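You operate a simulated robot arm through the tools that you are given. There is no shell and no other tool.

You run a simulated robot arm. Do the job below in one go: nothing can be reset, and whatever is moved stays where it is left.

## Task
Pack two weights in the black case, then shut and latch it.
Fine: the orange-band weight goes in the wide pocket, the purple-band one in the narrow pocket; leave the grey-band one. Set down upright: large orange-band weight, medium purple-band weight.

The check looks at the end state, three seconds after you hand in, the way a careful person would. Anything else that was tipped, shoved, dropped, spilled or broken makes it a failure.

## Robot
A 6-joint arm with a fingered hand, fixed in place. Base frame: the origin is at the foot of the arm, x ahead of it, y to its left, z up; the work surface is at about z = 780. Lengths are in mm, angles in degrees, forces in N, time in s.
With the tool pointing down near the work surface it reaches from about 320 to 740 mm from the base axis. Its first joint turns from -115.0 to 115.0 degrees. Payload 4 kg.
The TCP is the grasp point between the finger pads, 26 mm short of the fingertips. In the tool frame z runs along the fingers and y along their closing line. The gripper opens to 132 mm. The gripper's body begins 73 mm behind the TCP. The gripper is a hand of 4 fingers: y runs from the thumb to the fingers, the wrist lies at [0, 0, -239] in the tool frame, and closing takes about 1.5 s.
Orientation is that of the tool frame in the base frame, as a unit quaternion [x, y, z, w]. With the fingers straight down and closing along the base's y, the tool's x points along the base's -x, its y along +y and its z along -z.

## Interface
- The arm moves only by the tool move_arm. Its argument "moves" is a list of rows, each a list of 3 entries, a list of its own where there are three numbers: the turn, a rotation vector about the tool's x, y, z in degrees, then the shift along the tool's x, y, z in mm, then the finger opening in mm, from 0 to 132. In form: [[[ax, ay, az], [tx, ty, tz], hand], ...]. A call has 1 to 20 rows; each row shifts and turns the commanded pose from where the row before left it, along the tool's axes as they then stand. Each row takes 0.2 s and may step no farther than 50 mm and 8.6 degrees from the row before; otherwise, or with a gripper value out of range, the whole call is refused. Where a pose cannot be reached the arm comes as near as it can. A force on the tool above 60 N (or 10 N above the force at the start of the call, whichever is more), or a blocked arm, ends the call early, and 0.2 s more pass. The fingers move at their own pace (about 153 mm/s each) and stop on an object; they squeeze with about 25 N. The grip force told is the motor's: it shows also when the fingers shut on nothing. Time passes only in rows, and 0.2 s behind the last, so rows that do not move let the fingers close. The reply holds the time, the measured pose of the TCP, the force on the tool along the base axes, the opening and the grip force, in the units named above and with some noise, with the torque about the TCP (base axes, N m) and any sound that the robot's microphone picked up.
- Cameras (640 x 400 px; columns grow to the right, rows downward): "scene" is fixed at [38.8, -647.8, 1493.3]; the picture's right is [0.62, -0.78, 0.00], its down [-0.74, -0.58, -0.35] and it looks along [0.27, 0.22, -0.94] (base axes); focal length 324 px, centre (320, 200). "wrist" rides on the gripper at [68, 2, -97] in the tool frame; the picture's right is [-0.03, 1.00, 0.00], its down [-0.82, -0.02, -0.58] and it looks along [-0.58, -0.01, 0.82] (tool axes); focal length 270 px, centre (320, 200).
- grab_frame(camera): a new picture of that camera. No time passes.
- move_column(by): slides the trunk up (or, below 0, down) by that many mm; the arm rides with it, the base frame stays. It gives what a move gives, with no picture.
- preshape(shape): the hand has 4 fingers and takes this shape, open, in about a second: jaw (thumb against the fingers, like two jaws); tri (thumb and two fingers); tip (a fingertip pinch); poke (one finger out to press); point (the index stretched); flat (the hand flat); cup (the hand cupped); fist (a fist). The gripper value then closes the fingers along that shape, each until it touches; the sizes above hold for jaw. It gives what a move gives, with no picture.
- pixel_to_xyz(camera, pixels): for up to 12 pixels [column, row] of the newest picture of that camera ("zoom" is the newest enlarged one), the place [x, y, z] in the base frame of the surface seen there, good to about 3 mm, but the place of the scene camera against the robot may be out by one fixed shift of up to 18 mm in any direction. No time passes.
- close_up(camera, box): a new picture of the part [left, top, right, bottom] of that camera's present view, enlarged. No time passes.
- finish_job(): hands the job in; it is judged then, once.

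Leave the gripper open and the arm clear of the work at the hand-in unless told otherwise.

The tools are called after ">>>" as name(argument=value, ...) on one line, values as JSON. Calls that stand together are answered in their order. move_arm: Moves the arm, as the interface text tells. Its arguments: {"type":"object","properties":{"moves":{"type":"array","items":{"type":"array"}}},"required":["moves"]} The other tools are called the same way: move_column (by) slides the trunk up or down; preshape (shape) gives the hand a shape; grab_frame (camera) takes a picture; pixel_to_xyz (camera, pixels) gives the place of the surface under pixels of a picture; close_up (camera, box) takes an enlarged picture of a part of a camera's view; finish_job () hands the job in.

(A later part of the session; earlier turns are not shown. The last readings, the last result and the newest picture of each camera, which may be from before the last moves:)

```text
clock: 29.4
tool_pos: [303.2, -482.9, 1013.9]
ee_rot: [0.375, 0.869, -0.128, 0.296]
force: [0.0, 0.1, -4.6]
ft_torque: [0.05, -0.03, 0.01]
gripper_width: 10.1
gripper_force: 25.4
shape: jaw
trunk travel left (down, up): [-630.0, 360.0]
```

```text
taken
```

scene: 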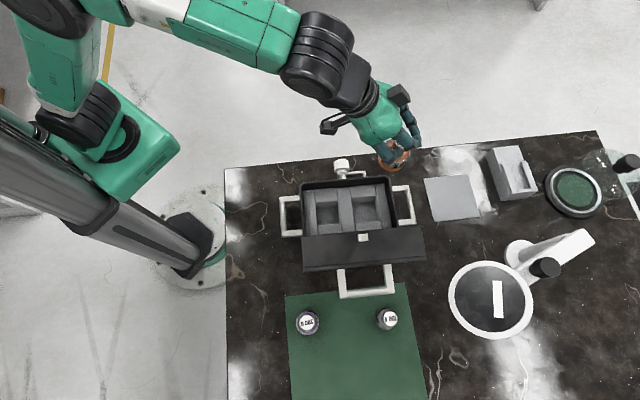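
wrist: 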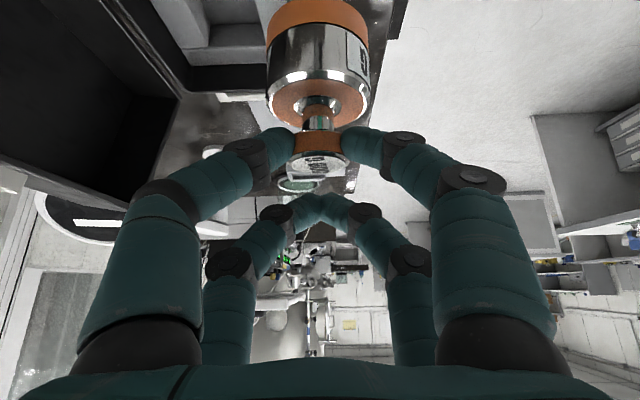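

The wide pocket appears at (230,15), just inside the top edge. I move 60 mm further back so more of it shows.

>>> move_arm(moves=[[[0, 0, 0], [15.8, 0, -12.2], 0], [[0, 0, 0], [15.8, 0, -12.2], 0], [[0, 0, 0], [15.8, 0, -12.2], 0], [[0, 0, 0], [0, 0, 0], 0], [[0, 0, 0], [0, 0, 0], 0]])

>>> grab_frame(camera="wrist")

>>> close_up(camera="wrist", box=[150, 0, 290, 88])

```text
clock: 30.6
tool_pos: [262.4, -437.5, 1012.4]
ee_rot: [0.375, 0.869, -0.127, 0.295]
force: [0.2, 0.5, -5.7]
ft_torque: [0.02, 0.0, -0.01]
gripper_width: 10.0
gripper_force: 25.2
shape: jaw
trunk travel left (down, up): [-630.0, 360.0]
```

```text
taken
```

wrist: 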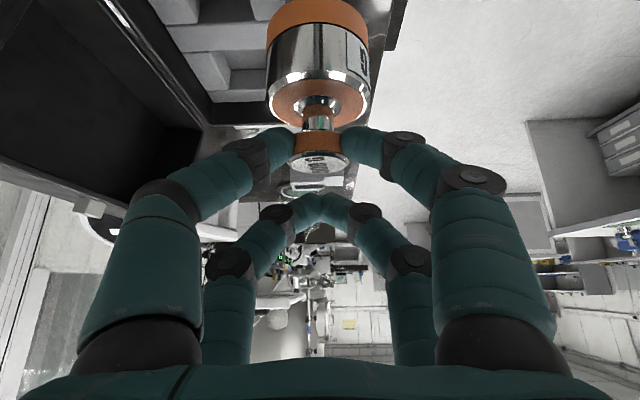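

```text
4.55 times, centred on (220, 44) of wrist
```

zoom: 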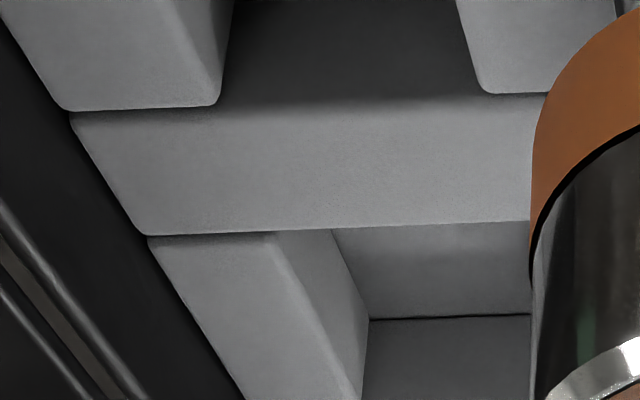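

I query points on the divider edge, the back block edge and the far strip in this zoom to locate the wide pocket.

>>> pixel_to_xyz(camera="zoom", pixels=[[400, 240], [400, 300], [400, 340], [300, 222], [450, 218], [260, 260], [290, 260], [300, 320], [335, 390], [350, 330], [213, 95], [487, 85]])

```text
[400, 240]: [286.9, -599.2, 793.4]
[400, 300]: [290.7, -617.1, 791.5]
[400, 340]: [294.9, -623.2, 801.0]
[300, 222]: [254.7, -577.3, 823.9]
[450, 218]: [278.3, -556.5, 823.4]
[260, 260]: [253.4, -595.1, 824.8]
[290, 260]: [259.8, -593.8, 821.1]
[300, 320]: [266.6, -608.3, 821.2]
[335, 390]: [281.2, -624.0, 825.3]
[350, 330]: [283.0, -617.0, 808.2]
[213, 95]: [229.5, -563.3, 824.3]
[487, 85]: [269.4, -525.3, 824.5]
```

The wide pocket spans u 597–655 and v −217.5 to −163, so its centre is (626, −190.5). Now I check how the weight hangs in the fingers by reading points on its near side.

>>> pixel_to_xyz(camera="wrist", pixels=[[317, 5], [317, 15], [317, 35], [317, 60], [317, 100], [317, 142], [317, 160], [275, 40], [360, 40], [270, 60], [366, 60], [317, 168]])

>>> close_up(camera="wrist", box=[240, 0, 400, 180])

```text
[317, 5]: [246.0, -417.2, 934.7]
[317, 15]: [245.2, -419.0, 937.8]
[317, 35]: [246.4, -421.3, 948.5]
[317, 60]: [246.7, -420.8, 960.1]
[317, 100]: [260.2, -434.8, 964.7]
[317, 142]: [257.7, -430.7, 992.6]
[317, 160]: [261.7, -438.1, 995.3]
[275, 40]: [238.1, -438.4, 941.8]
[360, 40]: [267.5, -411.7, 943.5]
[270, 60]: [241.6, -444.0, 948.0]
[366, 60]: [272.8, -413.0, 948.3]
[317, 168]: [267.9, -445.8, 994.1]
```

```text
2.22 times, centred on (320, 90) of wrist
```

zoom: 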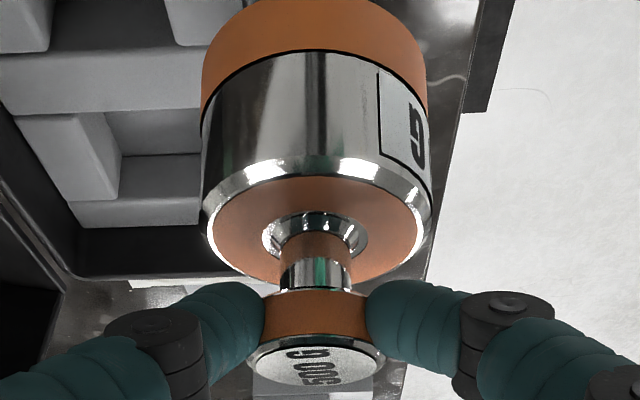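

The weight hangs with a slight lean (about 5°), its base about 85 mm under the TCP. I carry it to just above the wide pocket: TCP at u≈626.5, v≈−191.5, z≈1000.

>>> move_arm(moves=[[[0, 0, 0], [-6, -5.2, 5.5], 0], [[0, 0, 0], [-11.8, -10.2, 11], 0], [[0, 0, 0], [-11.8, -10.2, 11], 0], [[0, 0, 0], [-11.8, -10.2, 11], 0], [[0, 0, 0], [-11.8, -10.2, 11], 0], [[0, 0, 0], [-11.8, -10.2, 11], 0], [[0, 0, 0], [-11.8, -10.2, 11], 0], [[0, 0, 0], [-11.8, -10.2, 11], 0], [[0, 0, 0], [-6, -5.2, 5.5], 0], [[0, 0, 0], [0, 0, 0], 0], [[0, 0, 0], [0, 0, 0], 0]])

>>> grab_frame(camera="wrist")

>>> grab_frame(camera="scene")

```text
clock: 33.0
tool_pos: [292.4, -589.6, 1001.8]
ee_rot: [0.375, 0.869, -0.128, 0.296]
force: [-0.4, -0.2, -4.3]
ft_torque: [-0.05, -0.04, -0.01]
gripper_width: 10.0
gripper_force: 25.0
shape: jaw
trunk travel left (down, up): [-630.0, 360.0]
```

```text
taken
```

wrist: 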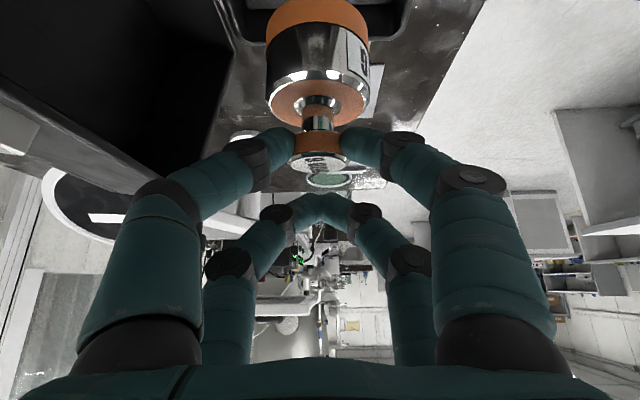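

```text
taken
```

scene: 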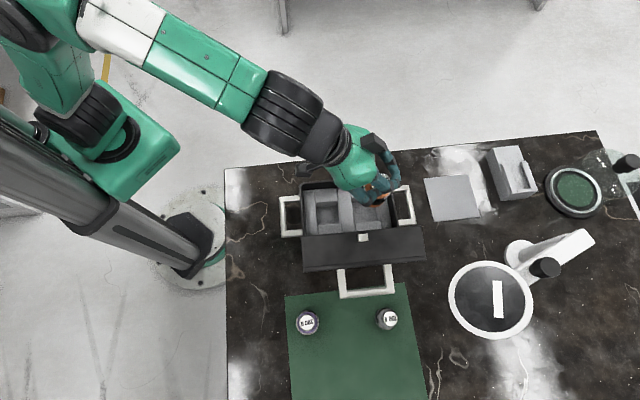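

TCP reads u=629, v=−192. I lower 72 mm (base still ~20 mm above the foam), nudging u by −2, then recheck.

>>> move_arm(moves=[[[0, 0, 0], [9.1, 0, 11.2], 0], [[0, 0, 0], [9.1, 0, 11.2], 0], [[0, 0, 0], [9.1, 0, 11.2], 0], [[0, 0, 0], [9.1, 0, 11.2], 0], [[0, 0, 0], [9.1, 0, 11.2], 0], [[0, 0, 0], [0, 0, 0], 0], [[0, 0, 0], [0, 0, 0], 0]])

>>> close_up(camera="wrist", box=[220, 0, 420, 125])

>>> close_up(camera="scene", box=[320, 150, 448, 230])

```text
clock: 34.5
tool_pos: [292.4, -589.6, 927.8]
ee_rot: [0.375, 0.87, -0.127, 0.295]
force: [0.5, 0.5, -5.1]
ft_torque: [0.0, 0.02, 0.01]
gripper_width: 9.7
gripper_force: 24.6
shape: jaw
trunk travel left (down, up): [-630.0, 360.0]
```

```text
3.20 times, centred on (320, 62) of wrist
```

zoom: 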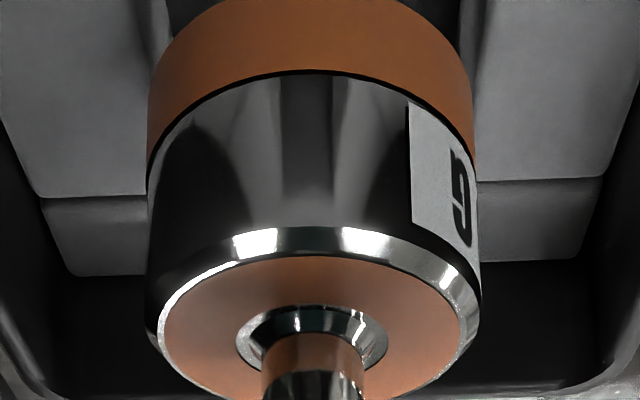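

```text
5.00 times, centred on (384, 190) of scene
```

zoom: 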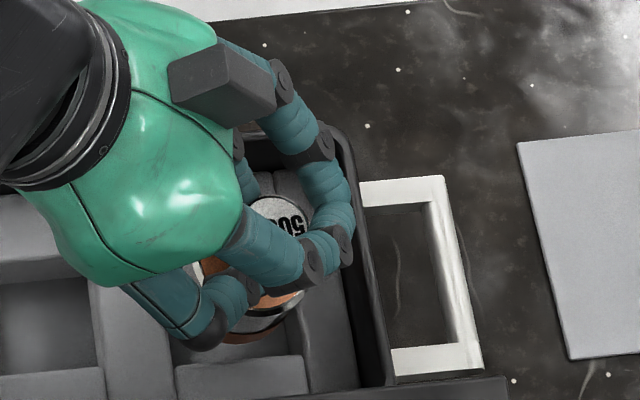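

The weight looks about 2 mm off toward the lid relative to the pocket, so I add +1.5 mm in v and lower 38 mm into the pocket slowly.

>>> move_arm(moves=[[[0, 0, 0], [0, 1.5, 0], 0], [[0, 0, 0], [4.6, 0, 6.0], 0], [[0, 0, 0], [4.6, 0, 6.0], 0], [[0, 0, 0], [4.6, 0, 6.0], 0], [[0, 0, 0], [4.6, 0, 6.0], 0], [[0, 0, 0], [4.6, 0, 6.0], 0], [[0, 0, 0], [0, 0, 0], 0]])

>>> grab_frame(camera="wrist")

```text
clock: 36.1
tool_pos: [291.3, -586.1, 893.0]
ee_rot: [0.375, 0.869, -0.129, 0.297]
force: [-0.7, 0.5, -0.1]
ft_torque: [0.04, -0.01, 0.02]
gripper_width: 6.3
gripper_force: 24.7
shape: jaw
trunk travel left (down, up): [-630.0, 360.0]
```

```text
taken
```

wrist: 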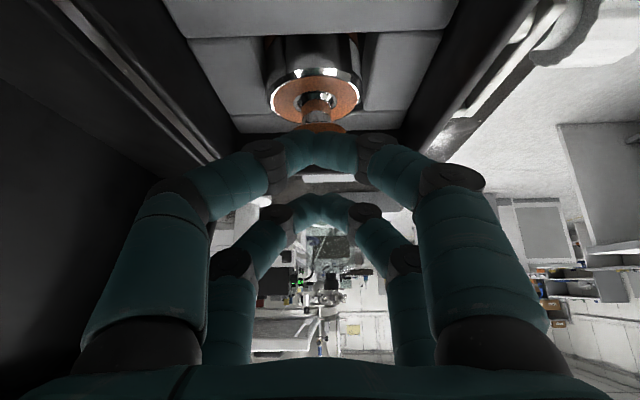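

The force dropped to zero and the fingers closed past the knob: the weight has come out of the pinch at the pocket. I look closely at how it sits.

>>> close_up(camera="wrist", box=[220, 0, 420, 140])

>>> close_up(camera="scene", box=[320, 150, 448, 230])

>>> pixel_to_xyz(camera="wrist", pixels=[[317, 125], [300, 127], [340, 127], [318, 95], [290, 90], [345, 90], [285, 60], [350, 60], [318, 50], [300, 40], [320, 80], [310, 110]])

```text
2.86 times, centred on (320, 70) of wrist
```

zoom: 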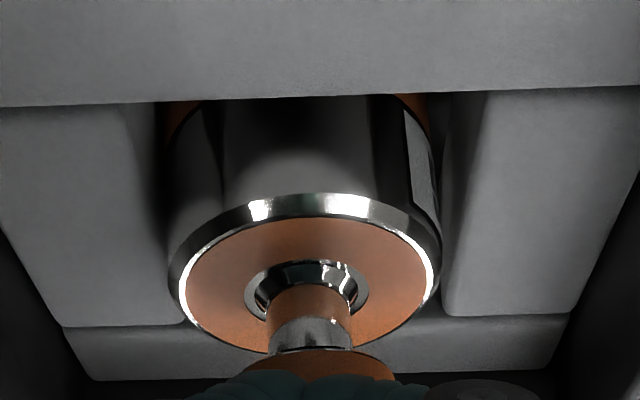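

```text
5.00 times, centred on (384, 190) of scene
```

zoom: 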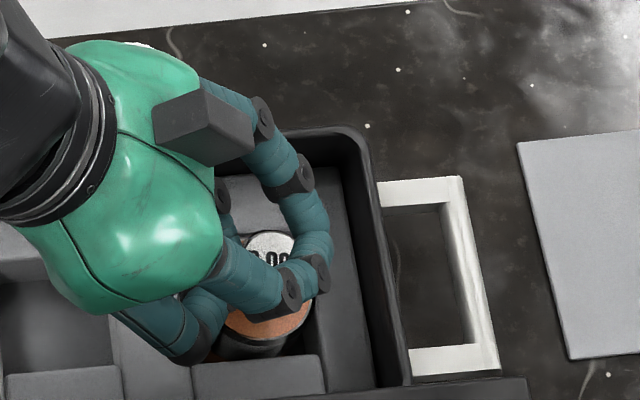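

```text
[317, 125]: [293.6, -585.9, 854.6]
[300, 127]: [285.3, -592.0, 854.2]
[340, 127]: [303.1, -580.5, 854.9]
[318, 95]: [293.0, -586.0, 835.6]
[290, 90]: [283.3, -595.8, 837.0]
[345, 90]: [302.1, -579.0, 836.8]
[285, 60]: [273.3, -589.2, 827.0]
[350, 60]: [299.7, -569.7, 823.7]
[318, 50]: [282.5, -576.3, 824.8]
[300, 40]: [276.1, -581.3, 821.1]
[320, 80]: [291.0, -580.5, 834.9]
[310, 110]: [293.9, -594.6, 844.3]
```

The weight dropped into the wide pocket and seems to stand there; the case shifted roughly 6–7 mm outward. The fingers are clear behind and above the knob, so I lift straight up and look.

>>> move_arm(moves=[[[0, 0, 0], [-9.2, 0, -11.9], 6], [[0, 0, 0], [-9.2, 0, -11.9], 6], [[0, 0, 0], [-9.2, 0, -11.9], 6], [[0, 0, 0], [-9.2, 0, -11.9], 6], [[0, 0, 0], [-9.2, 0, -11.9], 6], [[0, 0, 0], [-9.2, 0, -11.9], 6], [[0, 0, 0], [-9.2, 0, -11.9], 6], [[0, 0, 0], [0, 0, 0], 6]])

>>> grab_frame(camera="wrist")

>>> close_up(camera="scene", box=[290, 150, 450, 250])

```text
clock: 38.0
tool_pos: [290.9, -586.5, 997.7]
ee_rot: [0.376, 0.869, -0.127, 0.295]
force: [-0.3, -0.2, 0.5]
ft_torque: [0.03, 0.0, -0.03]
gripper_width: 6.0
gripper_force: 0.1
shape: jaw
trunk travel left (down, up): [-630.0, 360.0]
```

```text
taken
```

wrist: 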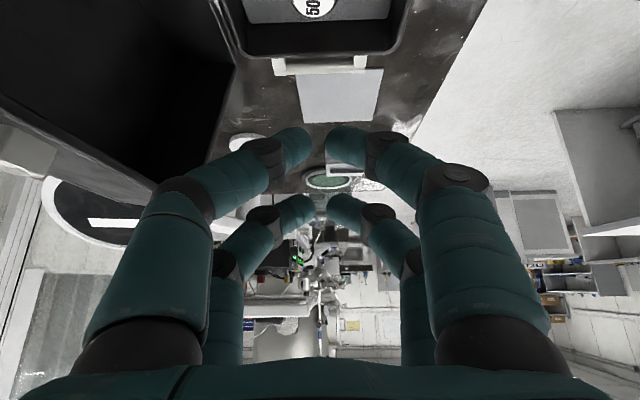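

```text
4.00 times, centred on (370, 200) of scene
```

zoom: 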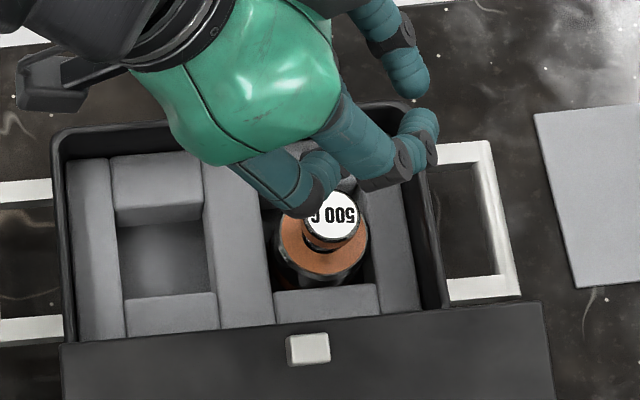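

The orange weight stands in the wide pocket. I'll check it properly from above later. Now I raise the trunk 200 mm so I can turn the hand to vertical at a safe height.

>>> move_column(by=200)

>>> move_arm(moves=[[[0, 7.5, 0], [0, 0, 0], 60], [[0, 7.5, 0], [0, 0, 0], 60], [[0, 7.5, 0], [0, 0, 0], 60], [[0, 7.5, 0], [0, 0, 0], 60], [[0, 7.4, 0], [0, 0, 0], 60], [[0, 0, 0], [0, 0, 0], 60]])

```text
clock: 40.1
tool_pos: [291.7, -586.5, 1195.3]
ee_rot: [0.375, 0.869, -0.128, 0.295]
force: [-0.5, -1.0, -0.1]
ft_torque: [0.03, 0.01, -0.02]
gripper_width: 6.0
gripper_force: 0.1
shape: jaw
trunk travel left (down, up): [-830.0, 160.0]
```

```text
clock: 41.5
tool_pos: [287.7, -578.5, 1191.8]
ee_rot: [0.396, 0.918, -0.001, 0.0]
force: [-0.3, 0.9, 0.7]
ft_torque: [0.01, -0.01, -0.02]
gripper_width: 59.6
gripper_force: 0.0
shape: jaw
out of reach, approached as far as the arm can: row 5
trunk travel left (down, up): [-830.0, 160.0]
```

The hand is vertical again. I move back to u≈500 and down to z≈1110 to view the case from above.

>>> move_arm(moves=[[[0, 0, 0], [29.5, -0.8, 20], 60], [[0, 0, 0], [29.5, -0.8, 20], 60], [[0, 0, 0], [29.5, -0.8, 20], 60], [[0, 0, 0], [29.5, -0.8, 20], 60], [[0, 0, 0], [0, 0, 0], 60]])

>>> grab_frame(camera="wrist")

>>> close_up(camera="wrist", box=[240, 60, 432, 180])

>>> close_up(camera="scene", box=[270, 140, 430, 240])

```text
clock: 42.7
tool_pos: [204.9, -494.8, 1112.5]
ee_rot: [0.396, 0.918, -0.001, 0.001]
force: [0.1, -0.5, 0.0]
ft_torque: [0.01, 0.01, 0.01]
gripper_width: 59.5
gripper_force: 0.0
shape: jaw
trunk travel left (down, up): [-830.0, 160.0]
```

```text
taken
```

wrist: 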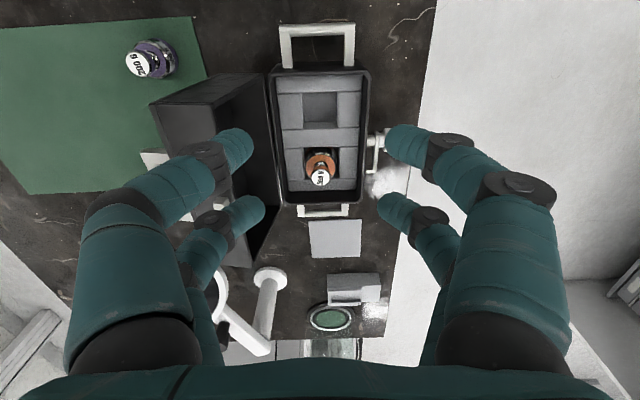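

```text
3.33 times, centred on (336, 120) of wrist
```

zoom: 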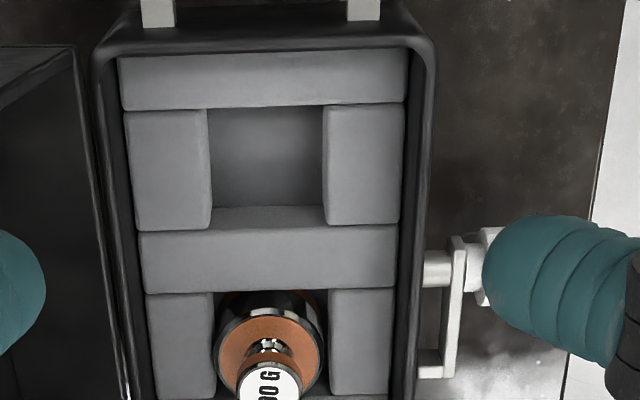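

```text
4.00 times, centred on (350, 190) of scene
```

zoom: 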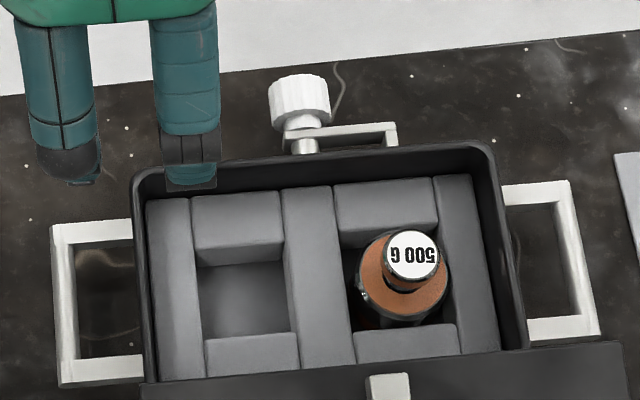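

Orange stands upright in the wide pocket. I query the narrow pocket's edges and the orange weight's top in a fresh zoom.

>>> close_up(camera="wrist", box=[256, 70, 416, 190])

>>> pixel_to_xyz(camera="wrist", pixels=[[319, 90], [319, 101], [319, 118], [319, 132], [301, 105], [305, 105], [334, 105], [330, 105], [321, 177], [322, 158], [290, 68], [344, 68]])

```text
3.33 times, centred on (336, 130) of wrist
```

zoom: 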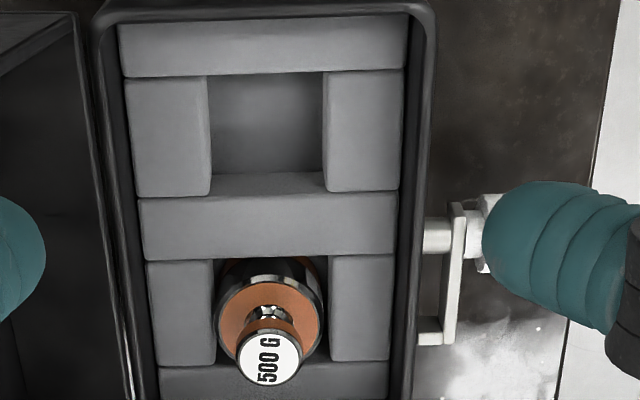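

```text
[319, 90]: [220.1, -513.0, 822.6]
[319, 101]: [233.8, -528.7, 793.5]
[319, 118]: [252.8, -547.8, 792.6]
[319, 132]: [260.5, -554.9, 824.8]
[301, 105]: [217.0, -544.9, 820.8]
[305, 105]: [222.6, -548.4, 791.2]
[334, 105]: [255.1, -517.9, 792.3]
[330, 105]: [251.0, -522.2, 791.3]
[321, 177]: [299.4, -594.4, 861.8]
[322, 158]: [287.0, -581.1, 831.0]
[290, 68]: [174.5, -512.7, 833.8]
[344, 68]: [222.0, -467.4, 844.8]
```

Orange's top is at z=861.8, so it's fully seated. The narrow pocket's centre is about (u=552, v=−192), roughly 50×50 mm. Next the purple weight at (150,60); I zoom in and measure it.

>>> close_up(camera="wrist", box=[110, 30, 206, 90])

>>> pixel_to_xyz(camera="zoom", pixels=[[180, 228], [105, 245], [250, 215], [175, 165], [185, 290], [350, 130], [300, 250], [400, 250], [440, 200], [260, 90], [300, 300], [230, 210]])

```text
6.67 times, centred on (158, 60) of wrist
```

zoom: 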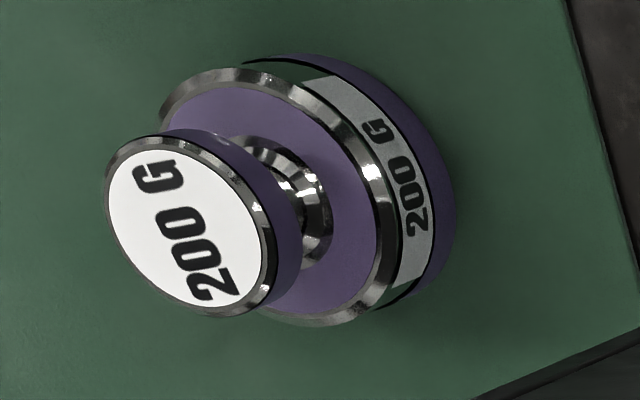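

```text
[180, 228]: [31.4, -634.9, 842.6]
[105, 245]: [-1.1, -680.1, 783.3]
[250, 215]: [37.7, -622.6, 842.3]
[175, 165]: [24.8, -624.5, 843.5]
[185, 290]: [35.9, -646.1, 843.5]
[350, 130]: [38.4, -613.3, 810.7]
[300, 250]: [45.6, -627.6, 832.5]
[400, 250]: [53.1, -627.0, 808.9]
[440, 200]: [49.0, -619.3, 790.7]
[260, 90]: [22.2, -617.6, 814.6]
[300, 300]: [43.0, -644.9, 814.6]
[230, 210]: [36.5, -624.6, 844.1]
```

The purple weight: top at (32,−634,843), shoulder z≈814.6, knob about 27 mm wide. I'll take it with the hand vertical, caging the knob with all four fingers. I move across above the lid (z=1112) to above the purple weight and yaw 30°.

>>> move_arm(moves=[[[0, 0, 0], [2.9, -36.9, 0], 60], [[0, 0, 0], [2.9, -36.9, 0], 60], [[0, 0, 0], [2.9, -36.9, 0], 60], [[0, 0, 0], [2.9, -36.9, 0], 60], [[0, 0, 0], [2.9, -36.9, 0], 60], [[0, 0, 0], [2.9, -36.9, 0], 60], [[0, 0, 7.5], [0, 0, 0], 75], [[0, 0, 7.5], [0, 0, 0], 75], [[0, 0, 7.5], [0, 0, 0], 75], [[0, 0, 7.5], [0, 0, 0], 75], [[0, 0, 0], [0, 0, 0], 75]])

>>> grab_frame(camera="wrist")

```text
clock: 45.1
tool_pos: [31.5, -634.7, 1113.1]
ee_rot: [0.621, 0.784, 0.0, 0.001]
force: [0.5, -0.9, -0.1]
ft_torque: [0.0, 0.03, -0.02]
gripper_width: 74.3
gripper_force: 0.0
shape: jaw
trunk travel left (down, up): [-830.0, 160.0]
```

```text
taken
```

wrist: 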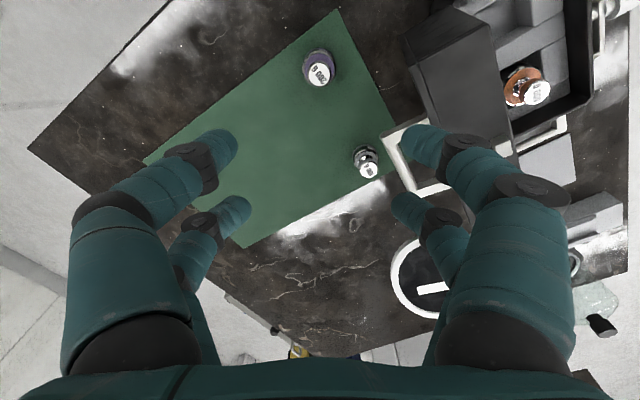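

I'm above the purple weight, which shows at (319,68). I measure its top from here.

>>> close_up(camera="wrist", box=[272, 38, 368, 98])

>>> pixel_to_xyz(camera="wrist", pixels=[[320, 74], [310, 74], [330, 74], [320, 65], [320, 83], [310, 55], [328, 55], [318, 50], [305, 62], [336, 62]])

```text
6.67 times, centred on (320, 68) of wrist
```

zoom: 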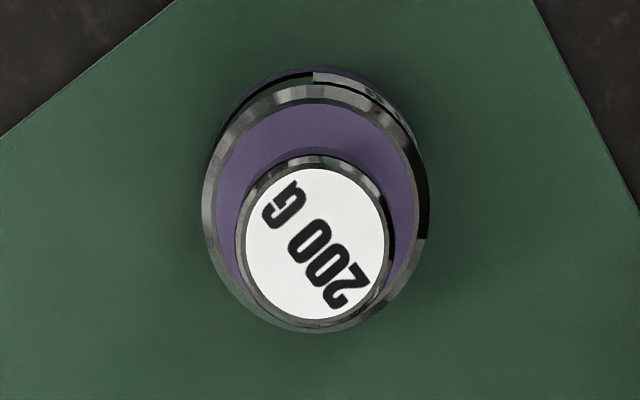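

```text
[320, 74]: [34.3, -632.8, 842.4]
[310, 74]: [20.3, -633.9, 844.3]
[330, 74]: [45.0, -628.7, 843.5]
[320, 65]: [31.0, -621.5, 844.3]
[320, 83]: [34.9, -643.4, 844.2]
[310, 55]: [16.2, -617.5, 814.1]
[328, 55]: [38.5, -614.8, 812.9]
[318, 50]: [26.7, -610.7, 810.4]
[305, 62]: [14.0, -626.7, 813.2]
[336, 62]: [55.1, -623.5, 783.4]
```

The knob is within 2 mm of the tool axis. I lower to z≈925 with the fingers open 75 and look.

>>> move_arm(moves=[[[0, 0, 0], [0, 0, 47], 75], [[0, 0, 0], [0, 0, 47], 75], [[0, 0, 0], [0, 0, 47], 75], [[0, 0, 0], [0, 0, 47], 75], [[0, 0, 0], [0, 0, 0], 75]])

>>> grab_frame(camera="wrist")

>>> grab_frame(camera="scene")

```text
clock: 46.3
tool_pos: [30.2, -634.7, 924.0]
ee_rot: [0.62, 0.784, 0.001, 0.001]
force: [-0.1, 0.5, 0.0]
ft_torque: [-0.01, -0.01, -0.02]
gripper_width: 74.4
gripper_force: 0.0
shape: jaw
trunk travel left (down, up): [-830.0, 160.0]
```

```text
taken
```

wrist: 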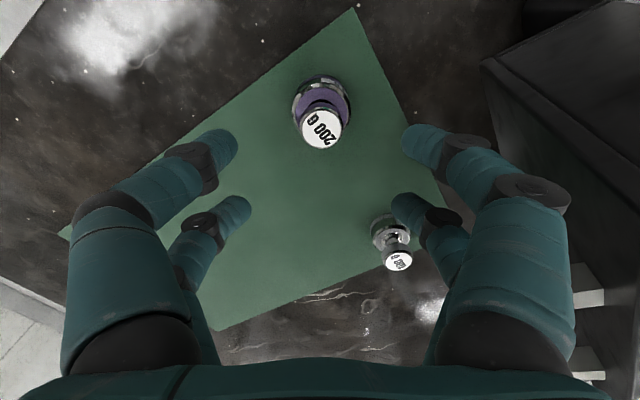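

```text
taken
```

scene: 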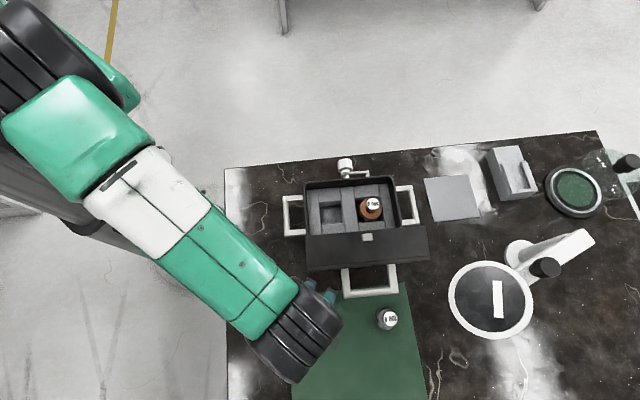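

The knob is centred. I lower 69 mm more to the grip height, z≈855.

>>> move_arm(moves=[[[0, 0, 0], [0, 0, 25], 75], [[0, 0, 0], [0, 0, 25], 75], [[0, 0, 0], [0, 0, 19], 70], [[0, 0, 0], [0, 0, 0], 60]])

>>> grab_frame(camera="wrist")

```text
clock: 47.3
tool_pos: [30.2, -634.2, 854.7]
ee_rot: [0.62, 0.785, -0.001, 0.002]
force: [0.4, -0.7, 0.2]
ft_torque: [-0.01, -0.01, -0.01]
gripper_width: 60.4
gripper_force: 0.1
shape: jaw
trunk travel left (down, up): [-830.0, 160.0]
```

```text
taken
```

wrist: 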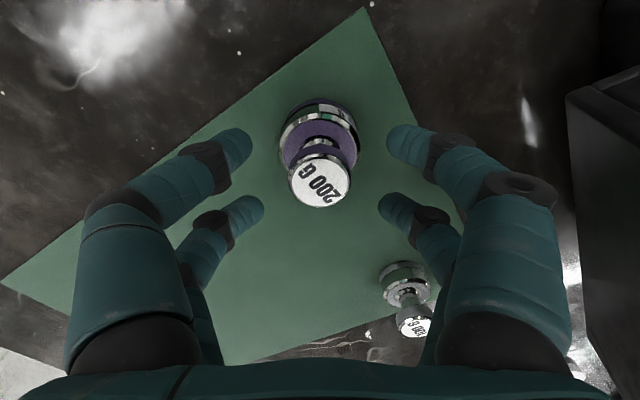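

The knob sits at (320,180) in the middle of the four fingertips. A quick depth check of the fingertips against the knob before closing.

>>> pixel_to_xyz(camera="wrist", pixels=[[241, 148], [399, 148], [254, 208], [387, 208], [320, 160], [320, 182], [320, 150], [300, 165], [342, 165]])

```text
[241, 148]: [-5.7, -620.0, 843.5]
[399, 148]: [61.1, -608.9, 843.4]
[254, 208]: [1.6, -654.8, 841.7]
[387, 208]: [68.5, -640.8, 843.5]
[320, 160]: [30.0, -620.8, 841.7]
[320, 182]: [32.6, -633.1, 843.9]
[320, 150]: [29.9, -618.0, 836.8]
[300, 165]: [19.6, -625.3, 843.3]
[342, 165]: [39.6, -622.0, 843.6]
```

The tips are level with the knob and centred. I close the fingers.

>>> move_arm(moves=[[[0, 0, 0], [0, 0, 0], 45], [[0, 0, 0], [0, 0, 0], 30], [[0, 0, 0], [0, 0, 0], 20], [[0, 0, 0], [0, 0, 0], 10], [[0, 0, 0], [0, 0, 0], 0], [[0, 0, 0], [0, 0, 0], 0], [[0, 0, 0], [0, 0, 0], 0]])

>>> grab_frame(camera="wrist")

```text
clock: 48.9
tool_pos: [30.0, -634.7, 855.2]
ee_rot: [0.62, 0.785, 0.0, 0.001]
force: [-1.1, -1.0, 0.5]
ft_torque: [-0.02, -0.03, 0.02]
gripper_width: 1.4
gripper_force: 24.9
shape: jaw
trunk travel left (down, up): [-830.0, 160.0]
```

```text
taken
```

wrist: 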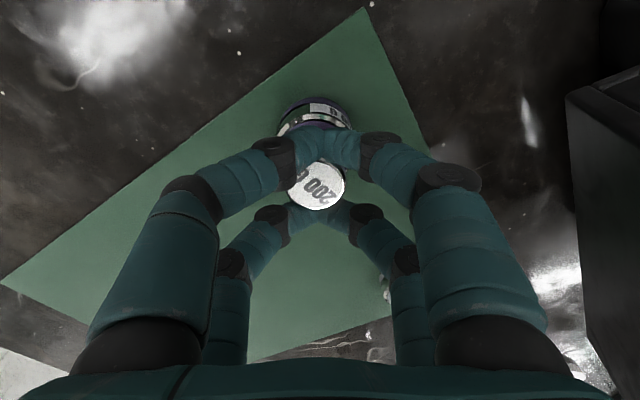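

The reading is only 1.4 mm, so the fingers closed almost fully around the knob. I look closely at how it's held.

>>> close_up(camera="wrist", box=[240, 80, 400, 240])

>>> pixel_to_xyz(camera="wrist", pixels=[[316, 185], [300, 185], [335, 185], [316, 200], [320, 145], [310, 145], [335, 145], [320, 215], [316, 172], [300, 110], [320, 105], [345, 115]])

```text
2.50 times, centred on (320, 160) of wrist
```

zoom: 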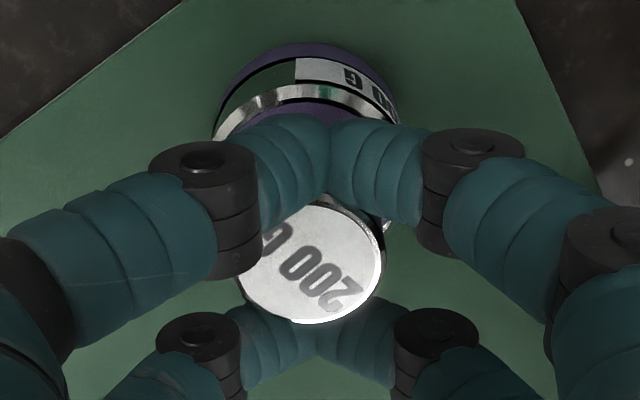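

```text
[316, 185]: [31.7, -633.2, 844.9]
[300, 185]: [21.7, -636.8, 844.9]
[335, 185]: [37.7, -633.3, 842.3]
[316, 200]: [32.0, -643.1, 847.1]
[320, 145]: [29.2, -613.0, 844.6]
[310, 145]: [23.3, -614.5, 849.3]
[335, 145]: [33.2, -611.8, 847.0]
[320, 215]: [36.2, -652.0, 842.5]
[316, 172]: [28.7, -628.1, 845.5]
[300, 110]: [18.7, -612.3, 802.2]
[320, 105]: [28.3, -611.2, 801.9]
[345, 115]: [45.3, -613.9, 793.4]
```

The knob is caged between the near and far pairs. I lift 6 mm gently and check whether the weight comes along.

>>> move_arm(moves=[[[0, 0, 0], [0, 0, -2], 0], [[0, 0, 0], [0, 0, -2], 0], [[0, 0, 0], [0, 0, -2], 0], [[0, 0, 0], [0, 0, 0], 0], [[0, 0, 0], [0, 0, 0], 0]])

>>> close_up(camera="wrist", box=[240, 80, 400, 240])

```text
clock: 50.1
tool_pos: [32.1, -634.2, 861.0]
ee_rot: [0.62, 0.784, 0.0, 0.001]
force: [0.6, -0.5, -1.9]
ft_torque: [-0.01, 0.04, 0.0]
gripper_width: 0.9
gripper_force: 25.2
shape: jaw
trunk travel left (down, up): [-830.0, 160.0]
```

```text
2.50 times, centred on (320, 160) of wrist
```

zoom: 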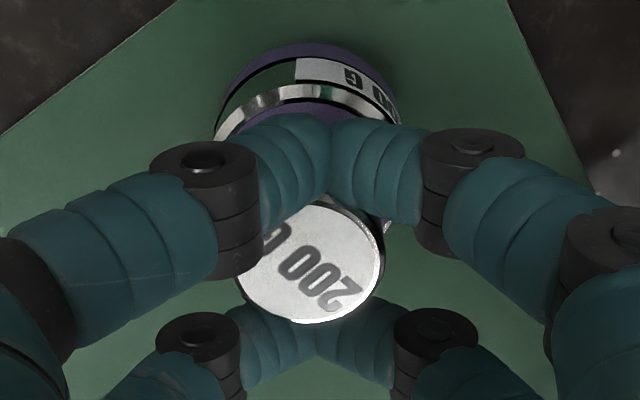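

Force −1.9 N: the purple weight is held. I lift it slowly to z≈1100, above the lid.

>>> move_arm(moves=[[[0, 0, 0], [0, 0, -10], 0], [[0, 0, 0], [0, 0, -20], 0], [[0, 0, 0], [0, 0, -20], 0], [[0, 0, 0], [0, 0, -20], 0], [[0, 0, 0], [0, 0, -20], 0], [[0, 0, 0], [0, 0, -20], 0], [[0, 0, 0], [0, 0, -20], 0], [[0, 0, 0], [0, 0, -20], 0], [[0, 0, 0], [0, 0, -20], 0], [[0, 0, 0], [0, 0, -20], 0], [[0, 0, 0], [0, 0, -20], 0], [[0, 0, 0], [0, 0, -20], 0], [[0, 0, 0], [0, 0, -10], 0], [[0, 0, 0], [0, 0, 0], 0]])

>>> grab_frame(camera="wrist")

```text
clock: 53.1
tool_pos: [32.1, -635.5, 1100.6]
ee_rot: [0.62, 0.784, 0.0, 0.001]
force: [0.2, -0.1, -2.6]
ft_torque: [0.02, 0.01, 0.03]
gripper_width: 1.2
gripper_force: 24.9
shape: jaw
trunk travel left (down, up): [-830.0, 160.0]
```

```text
taken
```

wrist: 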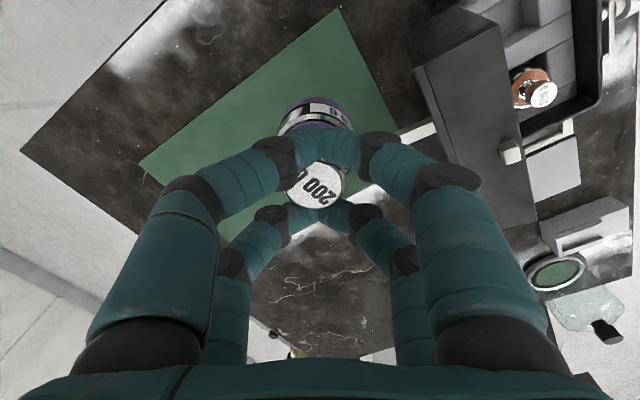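

Still held. I yaw back 30° and carry it slowly over the lid to above the narrow pocket.

>>> move_arm(moves=[[[0, 0, -5], [0, 0, 0], 0], [[0, 0, -5], [0, 0, 0], 0], [[0, 0, -5], [0, 0, 0], 0], [[0, 0, -5], [0, 0, 0], 0], [[0, 0, -5], [0, 0, 0], 0], [[0, 0, -5], [0, 0, 0], 0], [[0, 0, 0], [-2.8, 9.2, 0], 0], [[0, 0, 0], [-5.7, 18.5, 0], 0], [[0, 0, 0], [-5.7, 18.5, 0], 0], [[0, 0, 0], [-5.7, 18.5, 0], 0], [[0, 0, 0], [-5.7, 18.5, 0], 0], [[0, 0, 0], [-5.7, 18.5, 0], 0], [[0, 0, 0], [-5.7, 18.5, 0], 0], [[0, 0, 0], [-5.7, 18.5, 0], 0], [[0, 0, 0], [-5.7, 18.5, 0], 0], [[0, 0, 0], [-5.7, 18.5, 0], 0], [[0, 0, 0], [-5.7, 18.5, 0], 0], [[0, 0, 0], [-5.7, 18.5, 0], 0], [[0, 0, 0], [-2.8, 9.2, 0], 0], [[0, 0, 0], [0, 0, 0], 0]])

>>> grab_frame(camera="wrist")

>>> close_up(camera="wrist", box=[220, 40, 420, 200])

```text
clock: 57.3
tool_pos: [241.3, -532.4, 1102.0]
ee_rot: [0.397, 0.918, -0.001, 0.001]
force: [-0.3, 0.0, -2.5]
ft_torque: [-0.01, -0.02, 0.01]
gripper_width: 1.0
gripper_force: 25.3
shape: jaw
trunk travel left (down, up): [-830.0, 160.0]
```

```text
taken
```

wrist: 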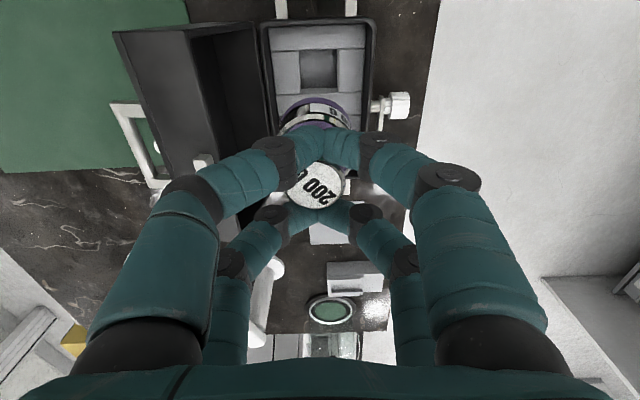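

```text
2.50 times, centred on (320, 120) of wrist
```

zoom: 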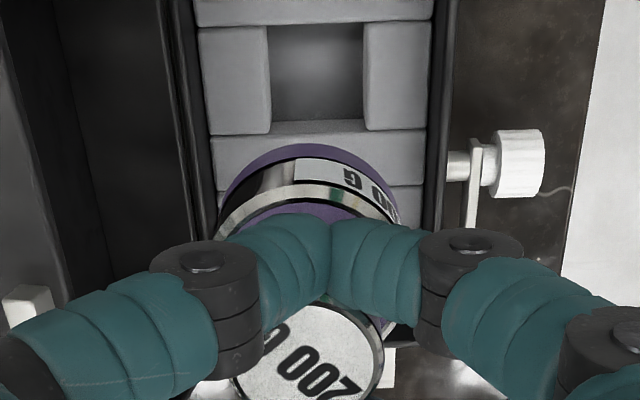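

The purple weight is over the narrow pocket, about 1 mm toward the lid. I add +1 mm in v and lower to z≈937, with the base just above the rim, for a closer check.

>>> move_arm(moves=[[[0, 0, 0], [0, 1, 5], 0], [[0, 0, 0], [0, 0, 20], 0], [[0, 0, 0], [0, 0, 20], 0], [[0, 0, 0], [0, 0, 20], 0], [[0, 0, 0], [0, 0, 20], 0], [[0, 0, 0], [0, 0, 20], 0], [[0, 0, 0], [0, 0, 20], 0], [[0, 0, 0], [0, 0, 20], 0], [[0, 0, 0], [0, 0, 15], 0], [[0, 0, 0], [0, 0, 5], 0], [[0, 0, 0], [0, 0, 0], 0]])

>>> close_up(camera="wrist", box=[220, 0, 420, 160])

>>> close_up(camera="scene", box=[290, 150, 450, 250])

```text
clock: 59.7
tool_pos: [239.4, -532.1, 936.6]
ee_rot: [0.396, 0.918, 0.0, 0.001]
force: [-0.5, 0.0, -1.9]
ft_torque: [-0.02, -0.01, 0.02]
gripper_width: 1.0
gripper_force: 24.6
shape: jaw
trunk travel left (down, up): [-830.0, 160.0]
```

```text
2.50 times, centred on (320, 80) of wrist
```

zoom: 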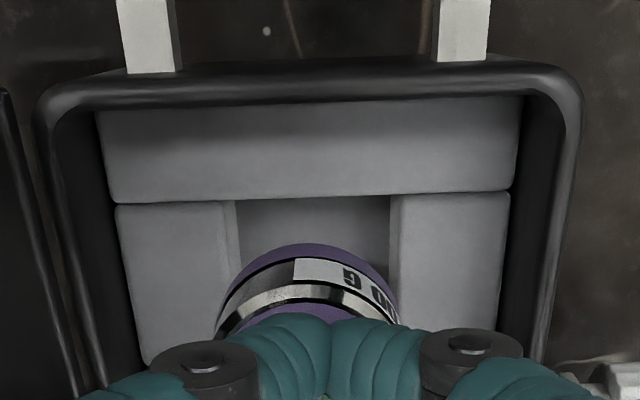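

```text
4.00 times, centred on (370, 200) of scene
```

zoom: 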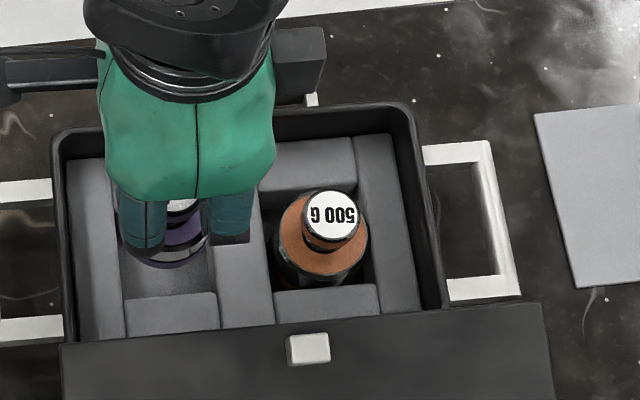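

From here the weight sits about 2.3 mm too far toward the lid relative to the pocket edges (234 and 401 in the zoom). I correct that and lower to just above the foam.

>>> move_arm(moves=[[[0, 0, 0], [0, 2.3, 0], 0], [[0, 0, 0], [0, 0, 10], 0], [[0, 0, 0], [0, 0, 10], 0], [[0, 0, 0], [0, 0, 10], 0], [[0, 0, 0], [0, 0, 5], 0], [[0, 0, 0], [0, 0, 0], 0]])

>>> close_up(camera="wrist", box=[220, 0, 420, 160])

```text
clock: 61.1
tool_pos: [241.7, -530.0, 899.3]
ee_rot: [0.396, 0.918, 0.0, 0.0]
force: [-0.4, 0.3, -2.5]
ft_torque: [-0.01, -0.04, 0.0]
gripper_width: 0.6
gripper_force: 24.9
shape: jaw
trunk travel left (down, up): [-830.0, 160.0]
```

```text
2.50 times, centred on (320, 80) of wrist
```

zoom: 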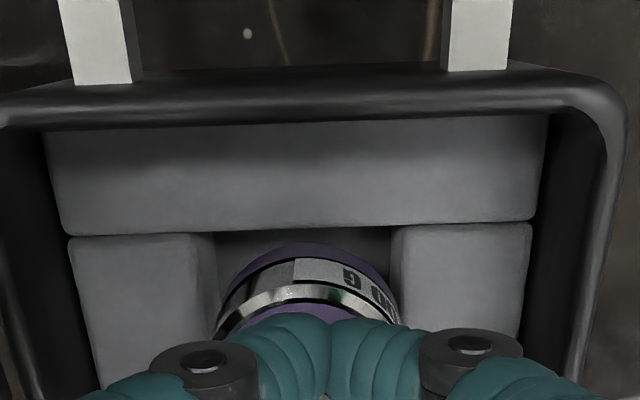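

The weight is centred in the opening: about equal gaps left and right (block edges 213 and 405, body 222–396). I lower 14 mm into the pocket and watch the force.

>>> move_arm(moves=[[[0, 0, 0], [0, 0, 3.5], 0], [[0, 0, 0], [0, 0, 3.5], 0], [[0, 0, 0], [0, 0, 3.5], 0], [[0, 0, 0], [0, 0, 3.5], 0], [[0, 0, 0], [0, 0, 0], 0]])

>>> close_up(camera="wrist", box=[220, 0, 420, 160])

```text
clock: 62.3
tool_pos: [243.5, -530.6, 887.8]
ee_rot: [0.397, 0.918, -0.001, 0.001]
force: [1.1, -1.2, -1.4]
ft_torque: [-0.01, 0.0, 0.01]
gripper_width: 0.9
gripper_force: 24.8
shape: jaw
trunk travel left (down, up): [-830.0, 160.0]
```

```text
2.50 times, centred on (320, 80) of wrist
```

zoom: 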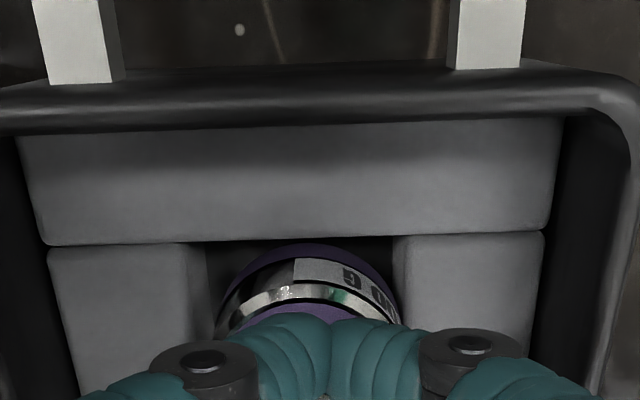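

Force is still about the weight alone. I lower another 12 mm.

>>> move_arm(moves=[[[0, 0, 0], [0, 0, 3], 0], [[0, 0, 0], [0, 0, 3], 0], [[0, 0, 0], [0, 0, 3], 0], [[0, 0, 0], [0, 0, 3], 0], [[0, 0, 0], [0, 0, 0], 0]])

>>> close_up(camera="wrist", box=[220, 0, 420, 160])

```text
clock: 63.5
tool_pos: [242.8, -531.4, 875.6]
ee_rot: [0.397, 0.918, -0.001, 0.001]
force: [-1.0, -0.4, -2.2]
ft_torque: [-0.02, -0.03, 0.0]
gripper_width: 0.9
gripper_force: 25.2
shape: jaw
trunk travel left (down, up): [-830.0, 160.0]
```

```text
2.50 times, centred on (320, 80) of wrist
```

zoom: 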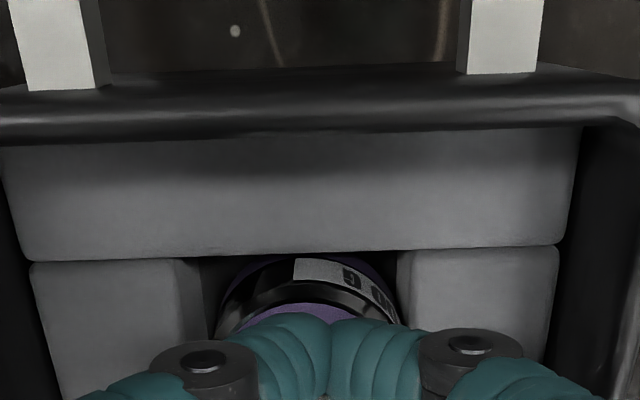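

It is sliding in freely. I lower in 2 mm steps toward the floor contact expected near z≈865.

>>> move_arm(moves=[[[0, 0, 0], [0, 0, 2], 0], [[0, 0, 0], [0, 0, 2], 0], [[0, 0, 0], [0, 0, 2], 0], [[0, 0, 0], [0, 0, 2], 0], [[0, 0, 0], [0, 0, 0], 0]])

```text
clock: 64.7
tool_pos: [244.4, -529.6, 867.5]
ee_rot: [0.397, 0.918, -0.001, 0.001]
force: [-0.5, 0.3, -2.2]
ft_torque: [0.01, -0.02, 0.0]
gripper_width: 0.9
gripper_force: 24.9
shape: jaw
trunk travel left (down, up): [-830.0, 160.0]
```

Not touching yet (−2.2 N). I lower 1.5 mm at a time, a little more.

>>> move_arm(moves=[[[0, 0, 0], [0, 0, 1.5], 0], [[0, 0, 0], [0, 0, 1.5], 0], [[0, 0, 0], [0, 0, 0], 0]])

```text
clock: 65.5
tool_pos: [242.4, -528.9, 863.4]
ee_rot: [0.396, 0.918, 0.0, 0.0]
force: [0.4, -0.4, -1.4]
ft_torque: [-0.03, 0.02, 0.0]
gripper_width: 1.2
gripper_force: 25.0
shape: jaw
trunk travel left (down, up): [-830.0, 160.0]
```

>>> move_arm(moves=[[[0, 0, 0], [0, 0, 1.2], 0], [[0, 0, 0], [0, 0, 0], 0]])

>>> close_up(camera="wrist", box=[220, 0, 420, 200])

```text
clock: 66.1
tool_pos: [243.6, -529.9, 863.0]
ee_rot: [0.396, 0.918, -0.001, 0.002]
force: [-0.6, 0.0, 0.2]
ft_torque: [0.0, -0.01, -0.04]
gripper_width: 1.4
gripper_force: 24.3
shape: jaw
trunk travel left (down, up): [-830.0, 160.0]
```

```text
2.00 times, centred on (320, 100) of wrist
```

zoom: 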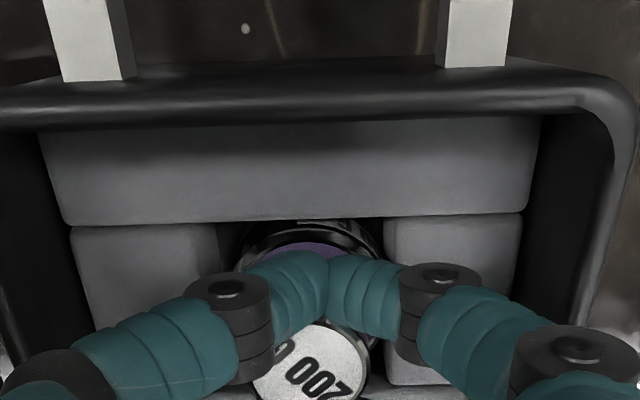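

The force is now zero, so the purple weight rests on the pocket floor. I open the fingers gradually to 44 mm only, to stay clear of the case walls.

>>> move_arm(moves=[[[0, 0, 0], [0, 0, 0], 6], [[0, 0, 0], [0, 0, 0], 12], [[0, 0, 0], [0, 0, 0], 20], [[0, 0, 0], [0, 0, 0], 30], [[0, 0, 0], [0, 0, 0], 40], [[0, 0, 0], [0, 0, 0], 44], [[0, 0, 0], [0, 0, 0], 44]])

>>> grab_frame(camera="wrist")

```text
clock: 67.7
tool_pos: [241.7, -527.9, 862.3]
ee_rot: [0.396, 0.918, 0.0, 0.001]
force: [-0.3, -0.3, -0.2]
ft_torque: [-0.02, 0.03, 0.0]
gripper_width: 43.5
gripper_force: 0.1
shape: jaw
trunk travel left (down, up): [-830.0, 160.0]
```

```text
taken
```

wrist: 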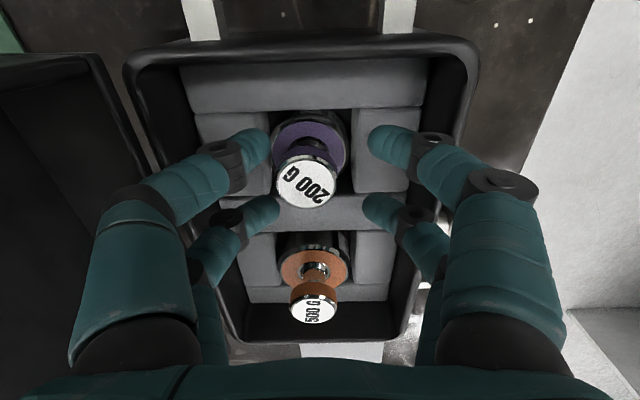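

Both weights stand upright in their pockets. I lift straight up to clear the case and lid.

>>> move_arm(moves=[[[0, 0, 0], [0, 0, -10], 44], [[0, 0, 0], [0, 0, -20], 44], [[0, 0, 0], [0, 0, -30], 44], [[0, 0, 0], [0, 0, -40], 44], [[0, 0, 0], [0, 0, -45], 44], [[0, 0, 0], [0, 0, -45], 44], [[0, 0, 0], [0, 0, -45], 44], [[0, 0, 0], [0, 0, 0], 44]])

>>> grab_frame(camera="wrist")

>>> grab_frame(camera="scene")

```text
clock: 69.5
tool_pos: [244.2, -530.1, 1100.3]
ee_rot: [0.396, 0.918, -0.001, 0.0]
force: [1.1, 0.9, 0.2]
ft_torque: [0.0, 0.01, -0.02]
gripper_width: 43.5
gripper_force: 0.1
shape: jaw
trunk travel left (down, up): [-830.0, 160.0]
```

```text
taken
```

wrist: 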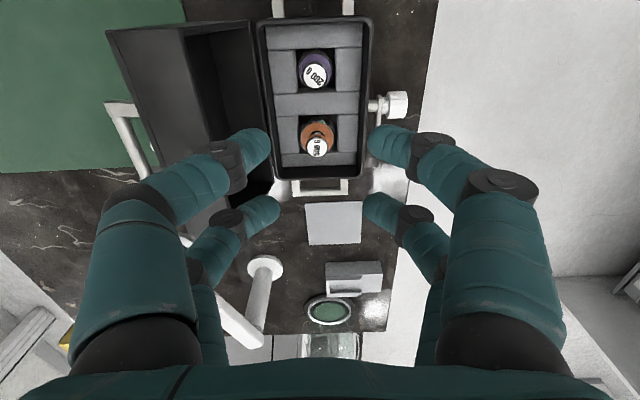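

```text
taken
```

scene: 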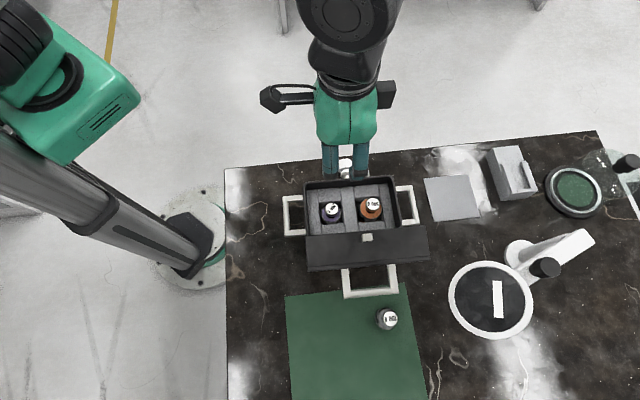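

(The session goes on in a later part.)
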